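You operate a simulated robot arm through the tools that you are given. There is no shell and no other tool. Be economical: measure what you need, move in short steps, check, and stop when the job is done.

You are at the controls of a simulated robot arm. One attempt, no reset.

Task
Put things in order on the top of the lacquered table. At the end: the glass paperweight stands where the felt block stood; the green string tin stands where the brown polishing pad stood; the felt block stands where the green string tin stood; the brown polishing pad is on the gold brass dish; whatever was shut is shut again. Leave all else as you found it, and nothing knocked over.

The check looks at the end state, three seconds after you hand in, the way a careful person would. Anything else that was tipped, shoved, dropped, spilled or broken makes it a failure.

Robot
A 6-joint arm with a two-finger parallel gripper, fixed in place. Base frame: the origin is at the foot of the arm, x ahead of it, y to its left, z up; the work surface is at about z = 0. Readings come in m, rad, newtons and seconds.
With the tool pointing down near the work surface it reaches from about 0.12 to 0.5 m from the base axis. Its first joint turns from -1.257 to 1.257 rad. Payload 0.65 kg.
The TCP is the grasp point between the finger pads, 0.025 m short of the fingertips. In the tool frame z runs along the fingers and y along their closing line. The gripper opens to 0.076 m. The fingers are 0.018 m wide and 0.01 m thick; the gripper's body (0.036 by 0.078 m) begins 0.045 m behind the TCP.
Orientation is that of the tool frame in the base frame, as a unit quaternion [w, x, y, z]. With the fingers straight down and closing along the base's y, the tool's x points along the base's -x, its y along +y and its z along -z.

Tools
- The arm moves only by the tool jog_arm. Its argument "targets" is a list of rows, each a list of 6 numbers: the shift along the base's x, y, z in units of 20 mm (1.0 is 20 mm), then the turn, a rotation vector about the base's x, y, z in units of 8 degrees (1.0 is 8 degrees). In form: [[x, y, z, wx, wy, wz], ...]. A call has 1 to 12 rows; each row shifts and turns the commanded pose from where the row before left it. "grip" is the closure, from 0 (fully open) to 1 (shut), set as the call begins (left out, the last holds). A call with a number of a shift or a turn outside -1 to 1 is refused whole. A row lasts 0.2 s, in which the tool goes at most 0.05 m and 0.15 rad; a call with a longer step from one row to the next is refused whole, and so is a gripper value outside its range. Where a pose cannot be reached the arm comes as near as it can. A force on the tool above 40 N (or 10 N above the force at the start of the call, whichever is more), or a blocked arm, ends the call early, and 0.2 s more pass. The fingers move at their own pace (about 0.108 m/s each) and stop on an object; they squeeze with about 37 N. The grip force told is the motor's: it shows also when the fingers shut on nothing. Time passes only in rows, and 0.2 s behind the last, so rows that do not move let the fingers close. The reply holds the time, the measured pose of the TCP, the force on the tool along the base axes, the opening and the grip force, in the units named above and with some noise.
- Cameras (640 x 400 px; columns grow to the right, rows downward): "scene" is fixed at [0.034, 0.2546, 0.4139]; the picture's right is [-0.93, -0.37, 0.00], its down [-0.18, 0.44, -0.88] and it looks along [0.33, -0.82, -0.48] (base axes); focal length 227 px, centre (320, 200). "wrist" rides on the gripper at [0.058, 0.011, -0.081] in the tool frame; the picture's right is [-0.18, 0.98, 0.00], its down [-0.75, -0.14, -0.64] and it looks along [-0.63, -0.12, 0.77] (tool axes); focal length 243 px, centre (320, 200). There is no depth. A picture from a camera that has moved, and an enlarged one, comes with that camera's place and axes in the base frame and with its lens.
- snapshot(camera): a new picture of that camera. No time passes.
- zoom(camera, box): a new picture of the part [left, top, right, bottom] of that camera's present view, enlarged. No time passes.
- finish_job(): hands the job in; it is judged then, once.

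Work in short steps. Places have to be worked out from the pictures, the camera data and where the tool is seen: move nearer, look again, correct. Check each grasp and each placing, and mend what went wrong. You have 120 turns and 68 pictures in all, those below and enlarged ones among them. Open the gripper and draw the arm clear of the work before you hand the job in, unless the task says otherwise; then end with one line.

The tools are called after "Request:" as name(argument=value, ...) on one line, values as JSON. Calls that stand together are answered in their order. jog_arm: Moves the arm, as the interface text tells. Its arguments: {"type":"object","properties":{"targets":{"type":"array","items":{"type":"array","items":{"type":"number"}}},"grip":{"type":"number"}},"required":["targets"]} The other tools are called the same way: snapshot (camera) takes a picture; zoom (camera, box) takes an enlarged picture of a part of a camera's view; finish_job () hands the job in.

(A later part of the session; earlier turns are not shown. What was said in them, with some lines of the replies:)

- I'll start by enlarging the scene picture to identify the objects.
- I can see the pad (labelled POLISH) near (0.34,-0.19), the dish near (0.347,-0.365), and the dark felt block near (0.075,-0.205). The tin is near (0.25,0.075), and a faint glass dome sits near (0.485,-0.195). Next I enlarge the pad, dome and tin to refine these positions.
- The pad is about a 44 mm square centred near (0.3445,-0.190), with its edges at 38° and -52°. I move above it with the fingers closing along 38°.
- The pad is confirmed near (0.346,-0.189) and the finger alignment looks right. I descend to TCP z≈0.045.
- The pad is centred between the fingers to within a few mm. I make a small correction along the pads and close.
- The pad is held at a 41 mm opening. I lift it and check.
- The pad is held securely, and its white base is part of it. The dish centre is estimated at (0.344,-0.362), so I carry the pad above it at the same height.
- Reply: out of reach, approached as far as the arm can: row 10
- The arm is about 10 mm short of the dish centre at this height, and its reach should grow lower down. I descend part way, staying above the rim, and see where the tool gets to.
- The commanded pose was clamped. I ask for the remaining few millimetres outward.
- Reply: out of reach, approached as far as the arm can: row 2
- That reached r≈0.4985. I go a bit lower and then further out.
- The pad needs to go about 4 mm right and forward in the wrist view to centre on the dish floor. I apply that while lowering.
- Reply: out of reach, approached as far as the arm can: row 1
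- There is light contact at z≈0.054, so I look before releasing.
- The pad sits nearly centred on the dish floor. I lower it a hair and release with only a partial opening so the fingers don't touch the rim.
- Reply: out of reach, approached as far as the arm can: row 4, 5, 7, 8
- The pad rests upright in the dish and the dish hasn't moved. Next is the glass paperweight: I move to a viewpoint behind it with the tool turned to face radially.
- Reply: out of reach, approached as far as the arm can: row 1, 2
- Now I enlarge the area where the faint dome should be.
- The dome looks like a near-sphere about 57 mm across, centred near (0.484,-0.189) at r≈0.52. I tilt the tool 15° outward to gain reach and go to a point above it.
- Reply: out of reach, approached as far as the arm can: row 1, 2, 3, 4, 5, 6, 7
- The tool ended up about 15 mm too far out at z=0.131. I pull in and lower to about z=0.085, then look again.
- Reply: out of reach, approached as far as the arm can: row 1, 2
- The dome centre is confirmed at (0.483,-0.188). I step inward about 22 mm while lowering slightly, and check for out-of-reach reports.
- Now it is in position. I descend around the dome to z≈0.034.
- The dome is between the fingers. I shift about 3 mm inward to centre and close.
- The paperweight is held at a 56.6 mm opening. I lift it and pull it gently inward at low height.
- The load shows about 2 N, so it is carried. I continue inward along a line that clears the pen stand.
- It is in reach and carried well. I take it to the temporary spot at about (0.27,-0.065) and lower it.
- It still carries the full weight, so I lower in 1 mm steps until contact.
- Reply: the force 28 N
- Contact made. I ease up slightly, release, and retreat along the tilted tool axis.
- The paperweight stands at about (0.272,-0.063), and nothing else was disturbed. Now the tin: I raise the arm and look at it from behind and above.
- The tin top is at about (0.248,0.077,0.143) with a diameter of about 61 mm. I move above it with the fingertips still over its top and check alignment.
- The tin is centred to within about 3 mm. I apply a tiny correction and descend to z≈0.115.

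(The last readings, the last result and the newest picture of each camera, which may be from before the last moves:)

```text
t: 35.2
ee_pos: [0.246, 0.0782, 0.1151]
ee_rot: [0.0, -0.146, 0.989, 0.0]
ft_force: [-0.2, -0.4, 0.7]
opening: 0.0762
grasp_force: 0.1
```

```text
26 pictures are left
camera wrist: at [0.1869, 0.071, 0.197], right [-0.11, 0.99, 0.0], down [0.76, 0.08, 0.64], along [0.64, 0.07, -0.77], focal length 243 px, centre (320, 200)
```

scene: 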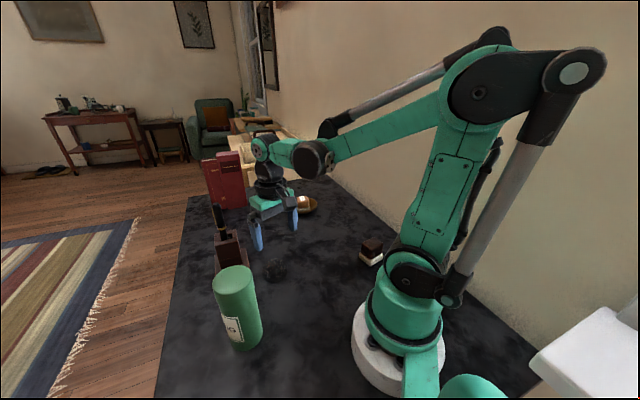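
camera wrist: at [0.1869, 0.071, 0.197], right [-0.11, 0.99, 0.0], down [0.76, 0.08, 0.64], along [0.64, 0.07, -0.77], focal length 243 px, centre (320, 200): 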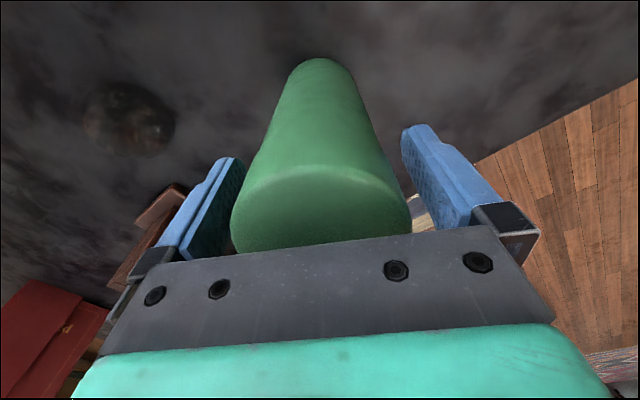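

The tin sits well between the fingers. I shift 3 mm forward and close.

Request:
jog_arm(grip=1, targets=[[0.15, 0.0, 0, 0, 0, 0], [0, 0, 0, 0, 0, 0], [0, 0, 0, 0, 0, 0]])

Request:
jog_arm(targets=[[0, 0, 0.25, 0, 0, 0], [0, 0, 0.5, 0, 0, 0], [0, 0, 0.8, 0, 0, 0], [0, 0, 0.8, 0, 0, 0], [0, 0, 0, 0, 0, 0]])

Request:
snapshot(camera="scene")

```text
t: 36.0
ee_pos: [0.249, 0.0785, 0.1167]
ee_rot: [0.0, -0.145, 0.989, 0.0]
ft_force: [0.0, -0.2, -0.1]
opening: 0.0574
grasp_force: 37.1
```

```text
t: 37.2
ee_pos: [0.2491, 0.0778, 0.1621]
ee_rot: [0.0, -0.145, 0.989, 0.0]
ft_force: [0.1, 0.0, -2.4]
opening: 0.0572
grasp_force: 37.0
```

```text
25 pictures are left
```

scene: 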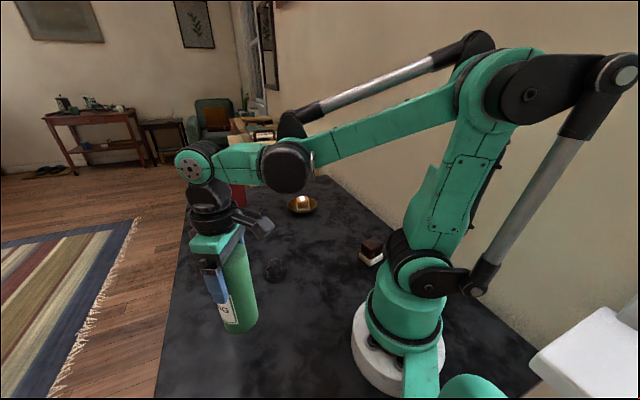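

The tin is lifted with a 2.4 N load. I raise it further so its base clears the paperweight and start swinging toward the pad's old place.

Request:
jog_arm(targets=[[0, 0, 0.9, 0, 0, 0], [0, 0, 0.9, 0, 0, 0], [0.1, -0.95, 0, 0, 0, 0], [0.1, -0.95, 0, 0, 0, 0], [0.15, -0.95, 0, 0, 0, 0], [0.15, -0.95, 0, 0, 0, 0], [0.15, -0.95, 0, 0, 0, 0], [0.2, -0.95, 0, 0, 0, 0], [0.2, -0.95, 0, 0, 0, 0], [0.6, -0.95, 0, 0, 0, 0], [0.6, -0.95, 0, 0, 0, 0], [0, 0, 0, 0, 0, 0]])

```text
t: 39.8
ee_pos: [0.2941, -0.0935, 0.1975]
ee_rot: [0.0, -0.145, 0.989, 0.001]
ft_force: [-0.4, 0.3, -1.5]
opening: 0.0572
grasp_force: 36.9
```

Good. I finish the horizontal move to (0.344,-0.187) and lower partway.

Request:
jog_arm(targets=[[0.5, -0.94, 0, 0, 0, 0], [0.5, -0.94, 0, 0, 0, 0], [0.5, -0.94, 0, 0, 0, 0], [0.5, -0.94, 0, 0, 0, 0], [0.5, -0.92, 0, 0, 0, 0], [0, 0, -0.9, 0, 0, 0], [0, 0, -0.9, 0, 0, 0], [0, 0, -0.9, 0, 0, 0], [0, 0, -0.9, 0, 0, 0], [0, 0, 0, 0, 0, 0]])

Request:
snapshot(camera="scene")

```text
t: 42.0
ee_pos: [0.3444, -0.1872, 0.1265]
ee_rot: [0.0, -0.145, 0.989, 0.001]
ft_force: [0.0, -0.3, -2.1]
opening: 0.0571
grasp_force: 37.1
```

```text
24 pictures are left
```

scene: 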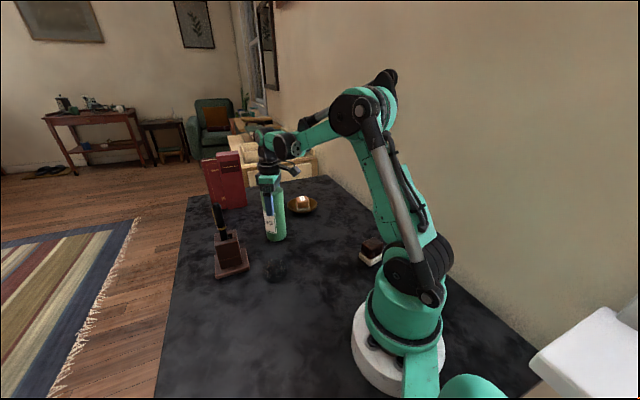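

Upright and on target. I lower the last 10 mm in small increments.

Request:
jog_arm(targets=[[0, 0, -0.2, 0, 0, 0], [0, 0, -0.15, 0, 0, 0], [0, 0, -0.08, 0, 0, 0], [0, 0, 0, 0, 0, 0]])

Request:
jog_arm(targets=[[0, 0, -0.06, 0, 0, 0], [0, 0, 0, 0, 0, 0]])

```text
t: 43.0
ee_pos: [0.3435, -0.1863, 0.1178]
ee_rot: [0.001, -0.145, 0.989, 0.0]
ft_force: [0.2, 0.5, -2.5]
opening: 0.0572
grasp_force: 37.5
```

```text
t: 43.6
ee_pos: [0.343, -0.1863, 0.1171]
ee_rot: [0.0, -0.145, 0.989, 0.0]
ft_force: [0.5, -0.5, -1.8]
opening: 0.0574
grasp_force: 37.3
```

Request:
jog_arm(targets=[[0, 0, -0.05, 0, 0, 0], [0, 0, 0, 0, 0, 0]])

```text
t: 44.2
ee_pos: [0.3444, -0.1863, 0.1162]
ee_rot: [0.0, -0.145, 0.989, 0.0]
ft_force: [-0.4, -0.3, -2.3]
opening: 0.0572
grasp_force: 37.5
```

No contact yet, so I go another millimetre.

Request:
jog_arm(targets=[[0, 0, -0.05, 0, 0, 0], [0, 0, 0, 0, 0, 0]])

```text
t: 44.8
ee_pos: [0.3435, -0.1873, 0.1152]
ee_rot: [0.0, -0.145, 0.989, 0.0]
ft_force: [-2.2, 1.6, 19.6]
opening: 0.0574
grasp_force: 36.9
```

Contact. I release and rise straight up.

Request:
jog_arm(grip=0, targets=[[0, 0, 0.02, 0, 0, 0], [0, 0, 0, 0, 0, 0], [0, 0, 0.5, 0, 0, 0], [0, 0, 1, 0, 0, 0], [0, 0, 1, 0, 0, 0], [0, 0, 1, 0, 0, 0], [0, 0, 0.8, 0, 0, 0], [0, 0, 0, 0, 0, 0]])

Request:
snapshot(camera="scene")

```text
t: 46.6
ee_pos: [0.3451, -0.1861, 0.2016]
ee_rot: [0.0, -0.146, 0.989, 0.0]
ft_force: [-0.4, -0.1, 0.3]
opening: 0.076
grasp_force: 0.0
```

```text
23 pictures are left
```

scene: 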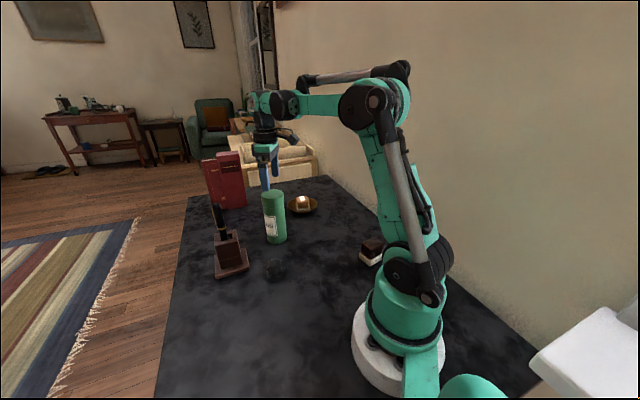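

The tin stands in the pad's old place. Next is the felt block near (0.078,-0.210): I approach to a viewing point and turn the fingers toward its edges at 56°.

Request:
jog_arm(targets=[[-0.93, 0, 0, 0, 0, -0.58], [-0.93, 0, 0, 0, 0, -0.58], [-0.93, 0, 0, 0, 0, -0.58], [-0.93, -0.1, 0, 0, 0, -0.58], [-0.93, -0.15, 0, 0, 0, -0.58], [-0.93, -0.15, 0, 0, 0, -0.58], [-0.93, -0.15, 0, 0, 0, -0.58], [-0.93, -0.15, 0, 0, 0, -0.58], [-0.93, -0.15, -0.5, 0, 0, -0.58], [-0.93, -0.15, -0.5, 0, 0, -0.58], [-0.93, -0.15, -0.5, 0, 0, -0.57], [0, 0, 0, 0, 0, 0]])

Request:
snapshot(camera="wrist")

```text
t: 49.2
ee_pos: [0.1402, -0.2102, 0.1697]
ee_rot: [0.0, 0.295, 0.956, 0.0]
ft_force: [0.3, -0.2, 0.7]
opening: 0.076
grasp_force: 0.1
```

```text
22 pictures are left
camera wrist: at [0.0972, -0.1684, 0.2523], right [0.71, 0.71, 0.0], down [0.54, -0.54, 0.64], along [0.46, -0.45, -0.77], focal length 243 px, centre (320, 200)
```

wrist: 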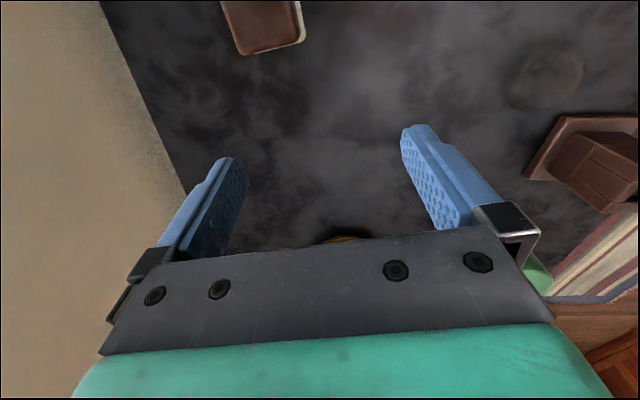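

The felt block centre works out to about (0.076,-0.206), with edges matching the finger direction. I move over it.

Request:
jog_arm(targets=[[-0.8, 0.05, -0.5, 0, 0, 0], [-0.8, 0.05, -0.7, 0, 0, 0], [-0.8, 0.05, -0.7, 0, 0, 0], [-0.75, 0.05, -0.7, 0, 0, 0], [0, 0, -0.7, 0, 0, 0], [0, 0, 0, 0, 0, 0]])

Request:
snapshot(camera="wrist")

```text
t: 50.6
ee_pos: [0.0773, -0.2069, 0.1047]
ee_rot: [0.0, 0.294, 0.956, -0.001]
ft_force: [-0.8, 0.7, 0.6]
opening: 0.0761
grasp_force: 0.1
```

```text
21 pictures are left
camera wrist: at [0.0354, -0.1646, 0.1863], right [0.71, 0.71, 0.0], down [0.54, -0.54, 0.64], along [0.45, -0.45, -0.77], focal length 243 px, centre (320, 200)
```

wrist: 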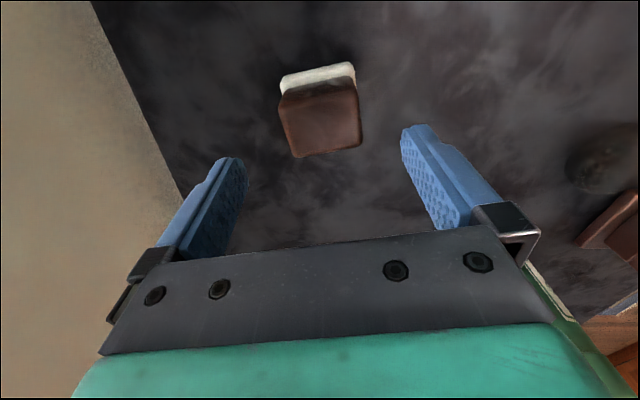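

It's aligned, with the block top at (0.0766,-0.204). I descend to z≈0.044 and grip.

Request:
jog_arm(targets=[[0, 0.1, -0.9, 0, 0, 0], [0, 0, -0.9, 0, 0, 0], [0, 0, -0.8, 0, 0, 0], [0, 0, -0.45, 0, 0, 0], [0, 0, 0, 0, 0, 0]])

Request:
snapshot(camera="wrist")

Request:
jog_arm(grip=1, targets=[[0, 0, 0, 0, 0, 0], [0, 0, 0, 0, 0, 0], [0, 0, 0, 0, 0, 0]])

```text
t: 51.8
ee_pos: [0.0775, -0.2019, 0.0438]
ee_rot: [-0.001, 0.294, 0.956, 0.001]
ft_force: [-0.1, 0.0, -0.1]
opening: 0.0762
grasp_force: 0.1
```

```text
20 pictures are left
camera wrist: at [0.0347, -0.1622, 0.1251], right [0.71, 0.71, 0.0], down [0.54, -0.54, 0.64], along [0.46, -0.45, -0.77], focal length 243 px, centre (320, 200)
```

wrist: 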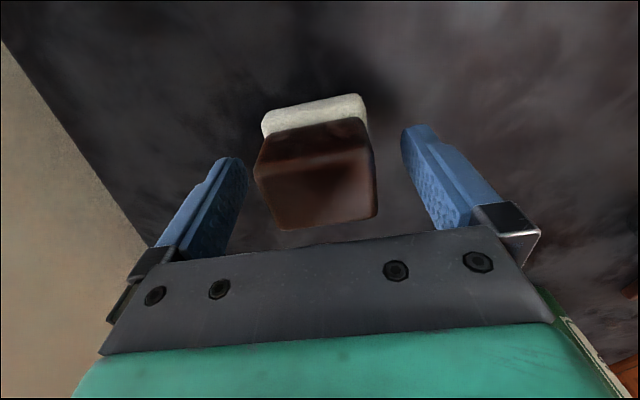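

```text
t: 52.6
ee_pos: [0.0779, -0.2039, 0.0446]
ee_rot: [0.0, 0.295, 0.956, 0.0]
ft_force: [0.3, -0.2, 0.1]
opening: 0.0453
grasp_force: 36.4
```

The felt block is gripped at 45 mm. I lift and swing toward the tin's old place at (0.250,0.0775), passing well inside the paperweight.

Request:
jog_arm(targets=[[0, 0, 0.6, 0, 0, 0], [0, 0, 1, 0, 0, 0], [0, 0, 1, 0, 0, 0], [0.57, 0.94, 0.2, 0, 0, 0.25], [0.57, 0.94, 0, 0, 0, 0.25], [0.57, 0.94, 0, 0, 0, 0.25], [0.57, 0.94, 0, 0, 0, 0.25], [0.57, 0.94, 0, 0, 0, 0.25], [0.57, 0.94, 0, 0, 0, 0.25], [0.57, 0.94, 0, 0, 0, 0.25], [0, 0, 0, 0, 0, 0]])

Request:
snapshot(camera="scene")

```text
t: 55.0
ee_pos: [0.1569, -0.0712, 0.1003]
ee_rot: [0.0, 0.176, 0.984, 0.0]
ft_force: [0.3, -0.1, -0.2]
opening: 0.0453
grasp_force: 36.8
```

```text
19 pictures are left
```

scene: 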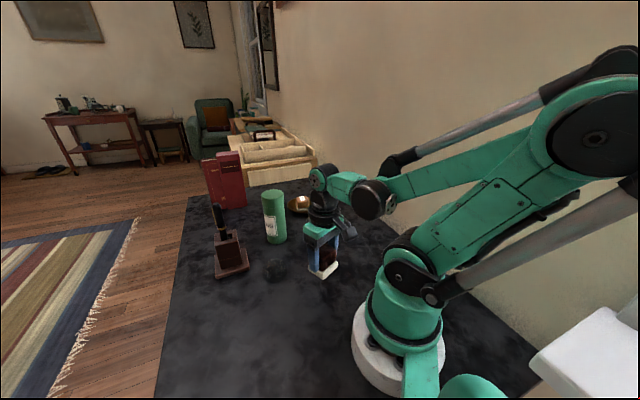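

All is well. I finish the swing and begin to lower.

Request:
jog_arm(targets=[[0.58, 0.93, 0, 0, 0, 0.25], [0.58, 0.93, 0, 0, 0, 0.25], [0.58, 0.93, 0, 0, 0, 0.25], [0.58, 0.93, 0, 0, 0, 0.25], [0.58, 0.93, 0, 0, 0, 0.25], [0.58, 0.93, 0, 0, 0, 0.25], [0.58, 0.93, 0, 0, 0, 0.25], [0.58, 0.92, 0, 0, 0, 0.25], [0, 0, -0.9, 0, 0, 0], [0, 0, -0.9, 0, 0, 0], [0, 0, -0.7, 0, 0, 0], [0, 0, 0, 0, 0, 0]])

Request:
jog_arm(targets=[[0, 0, -0.1, 0, 0, 0], [0, 0, -0.07, 0, 0, 0], [0, 0, 0, 0, 0, 0]])

```text
t: 57.6
ee_pos: [0.2492, 0.0759, 0.0487]
ee_rot: [0.0, 0.037, 0.999, 0.0]
ft_force: [-0.6, -0.4, -0.1]
opening: 0.0451
grasp_force: 37.4
```

```text
t: 58.4
ee_pos: [0.2491, 0.075, 0.0468]
ee_rot: [0.0, 0.037, 0.999, 0.0]
ft_force: [-0.3, -0.1, 0.0]
opening: 0.0453
grasp_force: 37.0
```

Still above contact height (grasp was at z≈0.0445). I continue in 1 mm steps with a small y correction.

Request:
jog_arm(targets=[[0.02, 0.08, -0.06, 0, 0, 0], [0, 0, 0, 0, 0, 0]])

Request:
jog_arm(targets=[[0, 0, -0.05, 0, 0, 0], [0, 0, 0, 0, 0, 0]])

```text
t: 59.0
ee_pos: [0.2496, 0.0769, 0.0456]
ee_rot: [0.0, 0.036, 0.999, 0.0]
ft_force: [0.2, 0.1, -0.6]
opening: 0.0454
grasp_force: 36.4
```

```text
t: 59.6
ee_pos: [0.2502, 0.0783, 0.0444]
ee_rot: [0.0, 0.036, 0.999, 0.0]
ft_force: [-0.3, -0.2, -0.5]
opening: 0.045
grasp_force: 36.6
```

Request:
jog_arm(targets=[[0, 0, -0.05, 0, 0, 0], [0, 0, 0, 0, 0, 0]])

```text
t: 60.2
ee_pos: [0.2506, 0.0764, 0.0445]
ee_rot: [0.0, 0.037, 0.999, 0.0]
ft_force: [-1.4, -0.3, 30.2]
opening: 0.0455
grasp_force: 37.1
```

Contact. I ease up, release, rise, and look.

Request:
jog_arm(targets=[[0, 0, 0.03, 0, 0, 0], [0, 0, 0, 0, 0, 0]])

Request:
jog_arm(grip=0, targets=[[0, 0, 0, 0, 0, 0], [0, 0, 0, 0, 0, 0], [0, 0, 0.5, 0, 0, 0], [0, 0, 1, 0, 0, 0], [0, 0, 1, 0, 0, 0], [0, 0, 1, 0, 0, 0], [0, 0, 1, 0, 0, 0], [0, 0, 0, 0, 0, 0]])

Request:
snapshot(camera="scene")

Request:
snapshot(camera="wrist")

```text
t: 60.8
ee_pos: [0.2506, 0.077, 0.0437]
ee_rot: [0.0, 0.037, 0.999, 0.0]
ft_force: [0.1, 0.1, -1.4]
opening: 0.0455
grasp_force: 37.3
```

```text
t: 62.6
ee_pos: [0.2497, 0.0786, 0.1354]
ee_rot: [0.0, 0.036, 0.999, 0.001]
ft_force: [0.2, -0.8, 0.9]
opening: 0.076
grasp_force: 0.1
```

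```text
18 pictures are left
```

scene: 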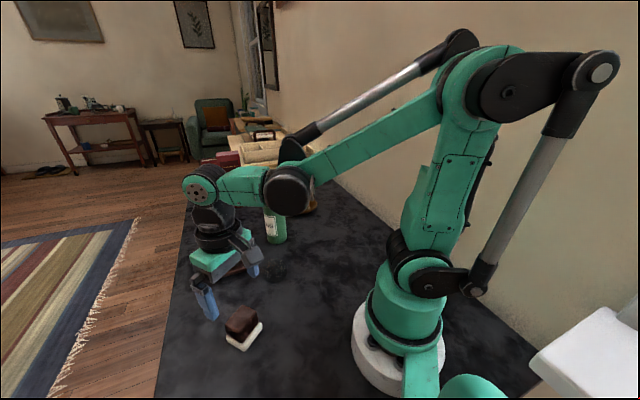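

```text
17 pictures are left
camera wrist: at [0.1918, 0.0928, 0.2166], right [0.26, 0.97, 0.0], down [0.74, -0.2, 0.64], along [0.62, -0.16, -0.77], focal length 243 px, centre (320, 200)
```

wrist: 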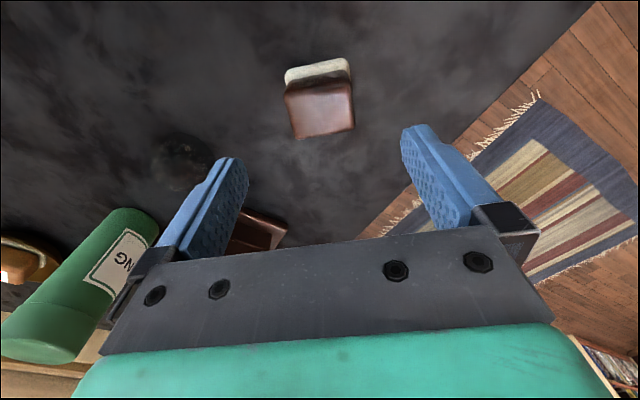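

The felt block stands in the tin's old place. Back to the paperweight at about (0.272,-0.062): I hover above it and check.

Request:
jog_arm(targets=[[0.14, -0.88, 0, 0, 0, -0.375], [0.14, -0.88, 0, 0, 0, -0.375], [0.14, -0.88, 0, 0, 0, -0.375], [0.14, -0.88, 0, 0, 0, -0.375], [0.14, -0.88, 0, 0, 0, -0.375], [0.14, -0.88, 0, 0, 0, -0.375], [0.14, -0.88, 0, 0, 0, -0.375], [0.14, -0.87, 0, 0, 0, -0.375], [0, 0, -0.8, 0, 0, 0], [0, 0, 0, 0, 0, 0]])

Request:
zoom(camera="wrist", box=[160, 20, 480, 220])

```text
t: 64.8
ee_pos: [0.2715, -0.0633, 0.1184]
ee_rot: [0.0, 0.245, 0.97, 0.001]
ft_force: [-0.1, -0.3, 0.5]
opening: 0.0757
grasp_force: 0.0
```

```text
2.00 times, centred on (320, 120) of wrist
camera zoom: at [0.2256, -0.0257, 0.1995], right [0.63, 0.78, 0.0], down [0.6, -0.48, 0.64], along [0.5, -0.4, -0.77], focal length 485 px, centre (320, 360)
```

zoom: 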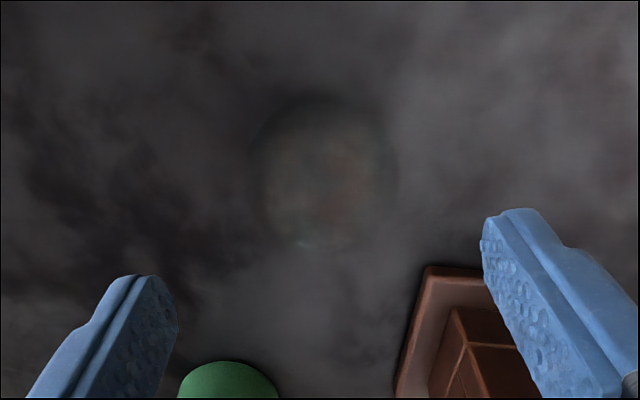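

The dome is at (0.274,-0.062) and aligned. I descend vertically to z≈0.033 and look before closing.

Request:
jog_arm(targets=[[0.12, 0.05, -0.9, 0, 0, 0], [0, 0, -0.9, 0, 0, 0], [0, 0, -0.9, 0, 0, 0], [0, 0, -0.9, 0, 0, 0], [0, 0, -0.67, 0, 0, 0], [0, 0, 0, 0, 0, 0]])

Request:
zoom(camera="wrist", box=[160, 40, 480, 240])

```text
t: 66.2
ee_pos: [0.2746, -0.061, 0.0318]
ee_rot: [0.0, 0.243, 0.97, 0.0]
ft_force: [0.2, 1.0, -0.1]
opening: 0.0761
grasp_force: 0.0
```

```text
2.00 times, centred on (320, 140) of wrist
camera zoom: at [0.229, -0.0247, 0.1138], right [0.63, 0.78, 0.0], down [0.6, -0.48, 0.64], along [0.5, -0.4, -0.77], focal length 485 px, centre (320, 320)
```

zoom: 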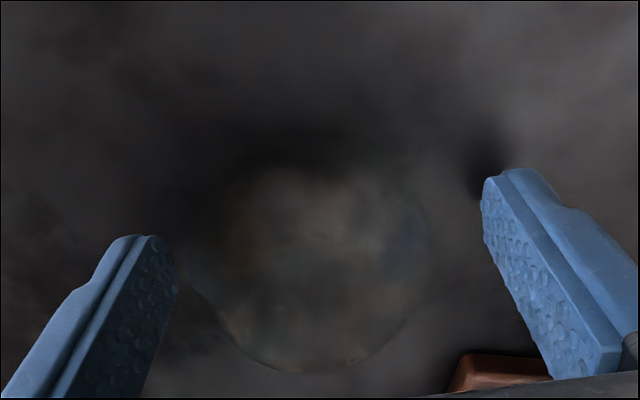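

It's centred, so I close.

Request:
jog_arm(grip=1, targets=[[0, 0, 0, 0, 0, 0], [0, 0, 0, 0, 0, 0], [0, 0, 0, 0, 0, 0]])

Request:
jog_arm(targets=[[0, 0, 0.4, 0, 0, 0], [0, 0, 0.8, 0, 0, 0], [0, 0, 0.9, 0, 0, 0], [0, 0, 0.9, 0, 0, 0], [0, 0, 0, 0, 0, 0]])

```text
t: 67.0
ee_pos: [0.2758, -0.0623, 0.0328]
ee_rot: [0.0, 0.244, 0.97, 0.001]
ft_force: [0.3, -1.0, -0.4]
opening: 0.055
grasp_force: 37.2
```

```text
t: 68.2
ee_pos: [0.2747, -0.061, 0.0936]
ee_rot: [0.0, 0.244, 0.97, 0.0]
ft_force: [0.1, -0.3, -2.4]
opening: 0.0551
grasp_force: 37.3
```

The paperweight is lifted with a 2.4 N load. I carry it to the felt block's old place at (0.079,-0.203).

Request:
jog_arm(targets=[[-0.887, -0.645, 0, 0, 0, 0], [-0.887, -0.645, 0, 0, 0, 0], [-0.887, -0.645, 0, 0, 0, 0], [-0.887, -0.645, 0, 0, 0, 0], [-0.887, -0.645, 0, 0, 0, 0], [-0.887, -0.645, 0, 0, 0, 0], [-0.887, -0.645, 0, 0, 0, 0], [-0.887, -0.645, 0, 0, 0, 0], [-0.887, -0.645, 0, 0, 0, 0], [-0.887, -0.645, 0, 0, 0, 0], [-0.887, -0.645, 0, 0, 0, 0], [0, 0, 0, 0, 0, 0]])

Request:
jog_arm(targets=[[0, 0, -0.9, 0, 0, 0], [0, 0, -0.9, 0, 0, 0], [0, 0, -0.8, 0, 0, 0], [0, 0, -0.25, 0, 0, 0], [0, 0, 0, 0, 0, 0]])

```text
t: 70.8
ee_pos: [0.0797, -0.2048, 0.0926]
ee_rot: [0.0, 0.244, 0.97, 0.0]
ft_force: [0.4, -0.4, -2.1]
opening: 0.0547
grasp_force: 36.8
```

```text
t: 72.0
ee_pos: [0.0801, -0.2026, 0.0371]
ee_rot: [0.0, 0.244, 0.97, 0.0]
ft_force: [0.2, 0.4, -2.9]
opening: 0.0545
grasp_force: 36.8
```

I lower to just above contact height, then take millimetre steps.

Request:
jog_arm(targets=[[-0.03, 0, -0.12, 0, 0, 0], [0, 0, -0.05, 0, 0, 0], [0, 0, 0, 0, 0, 0]])

Request:
jog_arm(targets=[[0, 0, -0.05, 0, 0, 0], [0, 0, 0, 0, 0, 0]])

```text
t: 72.8
ee_pos: [0.0785, -0.2043, 0.0331]
ee_rot: [0.001, 0.243, 0.97, 0.0]
ft_force: [0.4, 0.2, 5.3]
opening: 0.0548
grasp_force: 36.9
```

```text
t: 73.4
ee_pos: [0.0789, -0.2045, 0.032]
ee_rot: [0.0, 0.243, 0.97, 0.0]
ft_force: [1.8, 1.5, 27.0]
opening: 0.0548
grasp_force: 37.0
```

Contact is firm. I ease up a millimetre, release, and rise clear.

Request:
jog_arm(targets=[[0, 0, 0.04, 0, 0, 0], [0, 0, 0, 0, 0, 0]])

Request:
jog_arm(grip=0, targets=[[0, 0, 0, 0, 0, 0], [0, 0, 0, 0, 0, 0], [0, 0, 0.5, 0, 0, 0], [0, 0, 1, 0, 0, 0], [0, 0, 1, 0, 0, 0], [0, 0, 1, 0, 0, 0], [0, 0, 1, 0, 0, 0], [0, 0, 1, 0, 0, 0], [0.8, 0.4, 0.8, 0, 0, 0], [0.9, 0.8, 0.8, 0, 0, 0], [0.9, 0.8, 0.8, 0, 0, 0], [0, 0, 0, 0, 0, 0]])

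Request:
snapshot(camera="scene")

Request:
snapshot(camera="wrist")

```text
t: 74.0
ee_pos: [0.0784, -0.2048, 0.0324]
ee_rot: [0.0, 0.244, 0.97, 0.0]
ft_force: [0.2, -0.5, -1.8]
opening: 0.0545
grasp_force: 36.6
```

```text
t: 76.6
ee_pos: [0.1307, -0.1631, 0.1909]
ee_rot: [0.0, 0.245, 0.97, -0.001]
ft_force: [-1.0, -0.9, 0.4]
opening: 0.076
grasp_force: 0.0
```

```text
14 pictures are left
```

scene: 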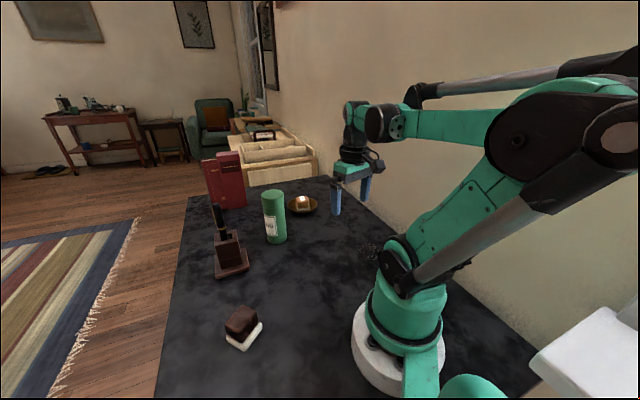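

```text
13 pictures are left
camera wrist: at [0.0845, -0.1256, 0.2714], right [0.63, 0.78, 0.0], down [0.6, -0.48, 0.64], along [0.5, -0.4, -0.77], focal length 243 px, centre (320, 200)
```

wrist: 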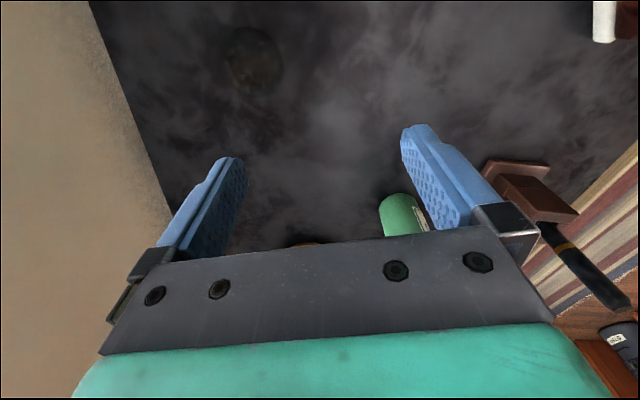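

The paperweight stands at about (0.078,-0.20), on the felt's old spot. I draw the arm up and clear, then check the dish, tin and books closely.

Request:
jog_arm(targets=[[0.8, 0.6, 0.8, 0, 0, 0], [0.8, 0.6, 0.8, 0, 0, 0], [0.8, 0.6, 0.8, 0, 0, 0], [0.8, 0.6, 0.8, 0, 0, 0], [0, 0, 0, 0, 0, 0]])

Request:
zoom(camera="scene", box=[180, 140, 340, 240])

Request:
zoom(camera="scene", box=[190, 210, 430, 360])

```text
t: 77.8
ee_pos: [0.195, -0.1151, 0.2537]
ee_rot: [0.0, 0.244, 0.97, 0.0]
ft_force: [0.3, 0.2, 0.0]
opening: 0.0759
grasp_force: 0.1
```

```text
4.00 times, centred on (260, 190) of scene
camera zoom: at [0.034, 0.2546, 0.4139], right [-0.93, -0.37, 0.0], down [-0.18, 0.44, -0.88], along [0.33, -0.82, -0.48], focal length 909 px, centre (560, 240)
```

zoom: 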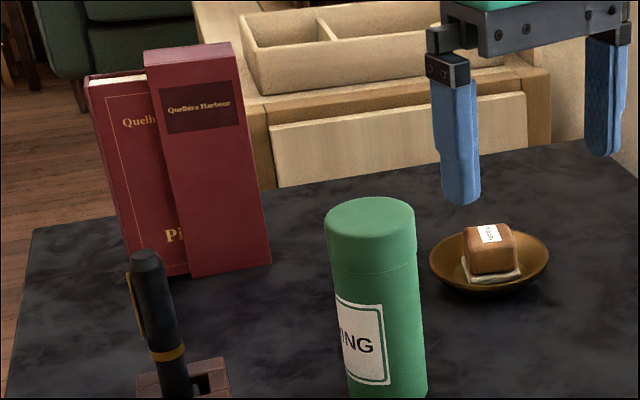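

```text
2.67 times, centred on (310, 285) of scene
camera zoom: at [0.034, 0.2546, 0.4139], right [-0.93, -0.37, 0.0], down [-0.18, 0.44, -0.88], along [0.33, -0.82, -0.48], focal length 606 px, centre (347, -27)
```

zoom: 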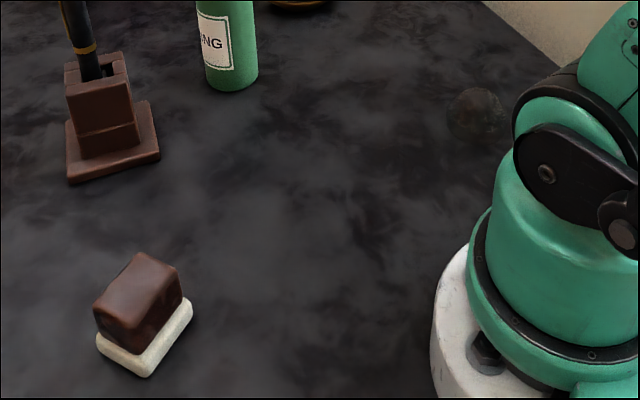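

Everything matches the requested layout: the pad is in the dish, and the tin, felt block and paperweight are on their new spots. The books and pen stand are untouched, nothing was opened, and the arm is clear with the gripper open, so I hand in.

Request:
finish_job()

```text
The job is handed in.
```

The job is handed in: the pad is on the brass dish, and the paperweight, string tin and felt block stand in their new places to within about a centimetre by the cameras; nothing was knocked over, and I found nothing that needed shutting.
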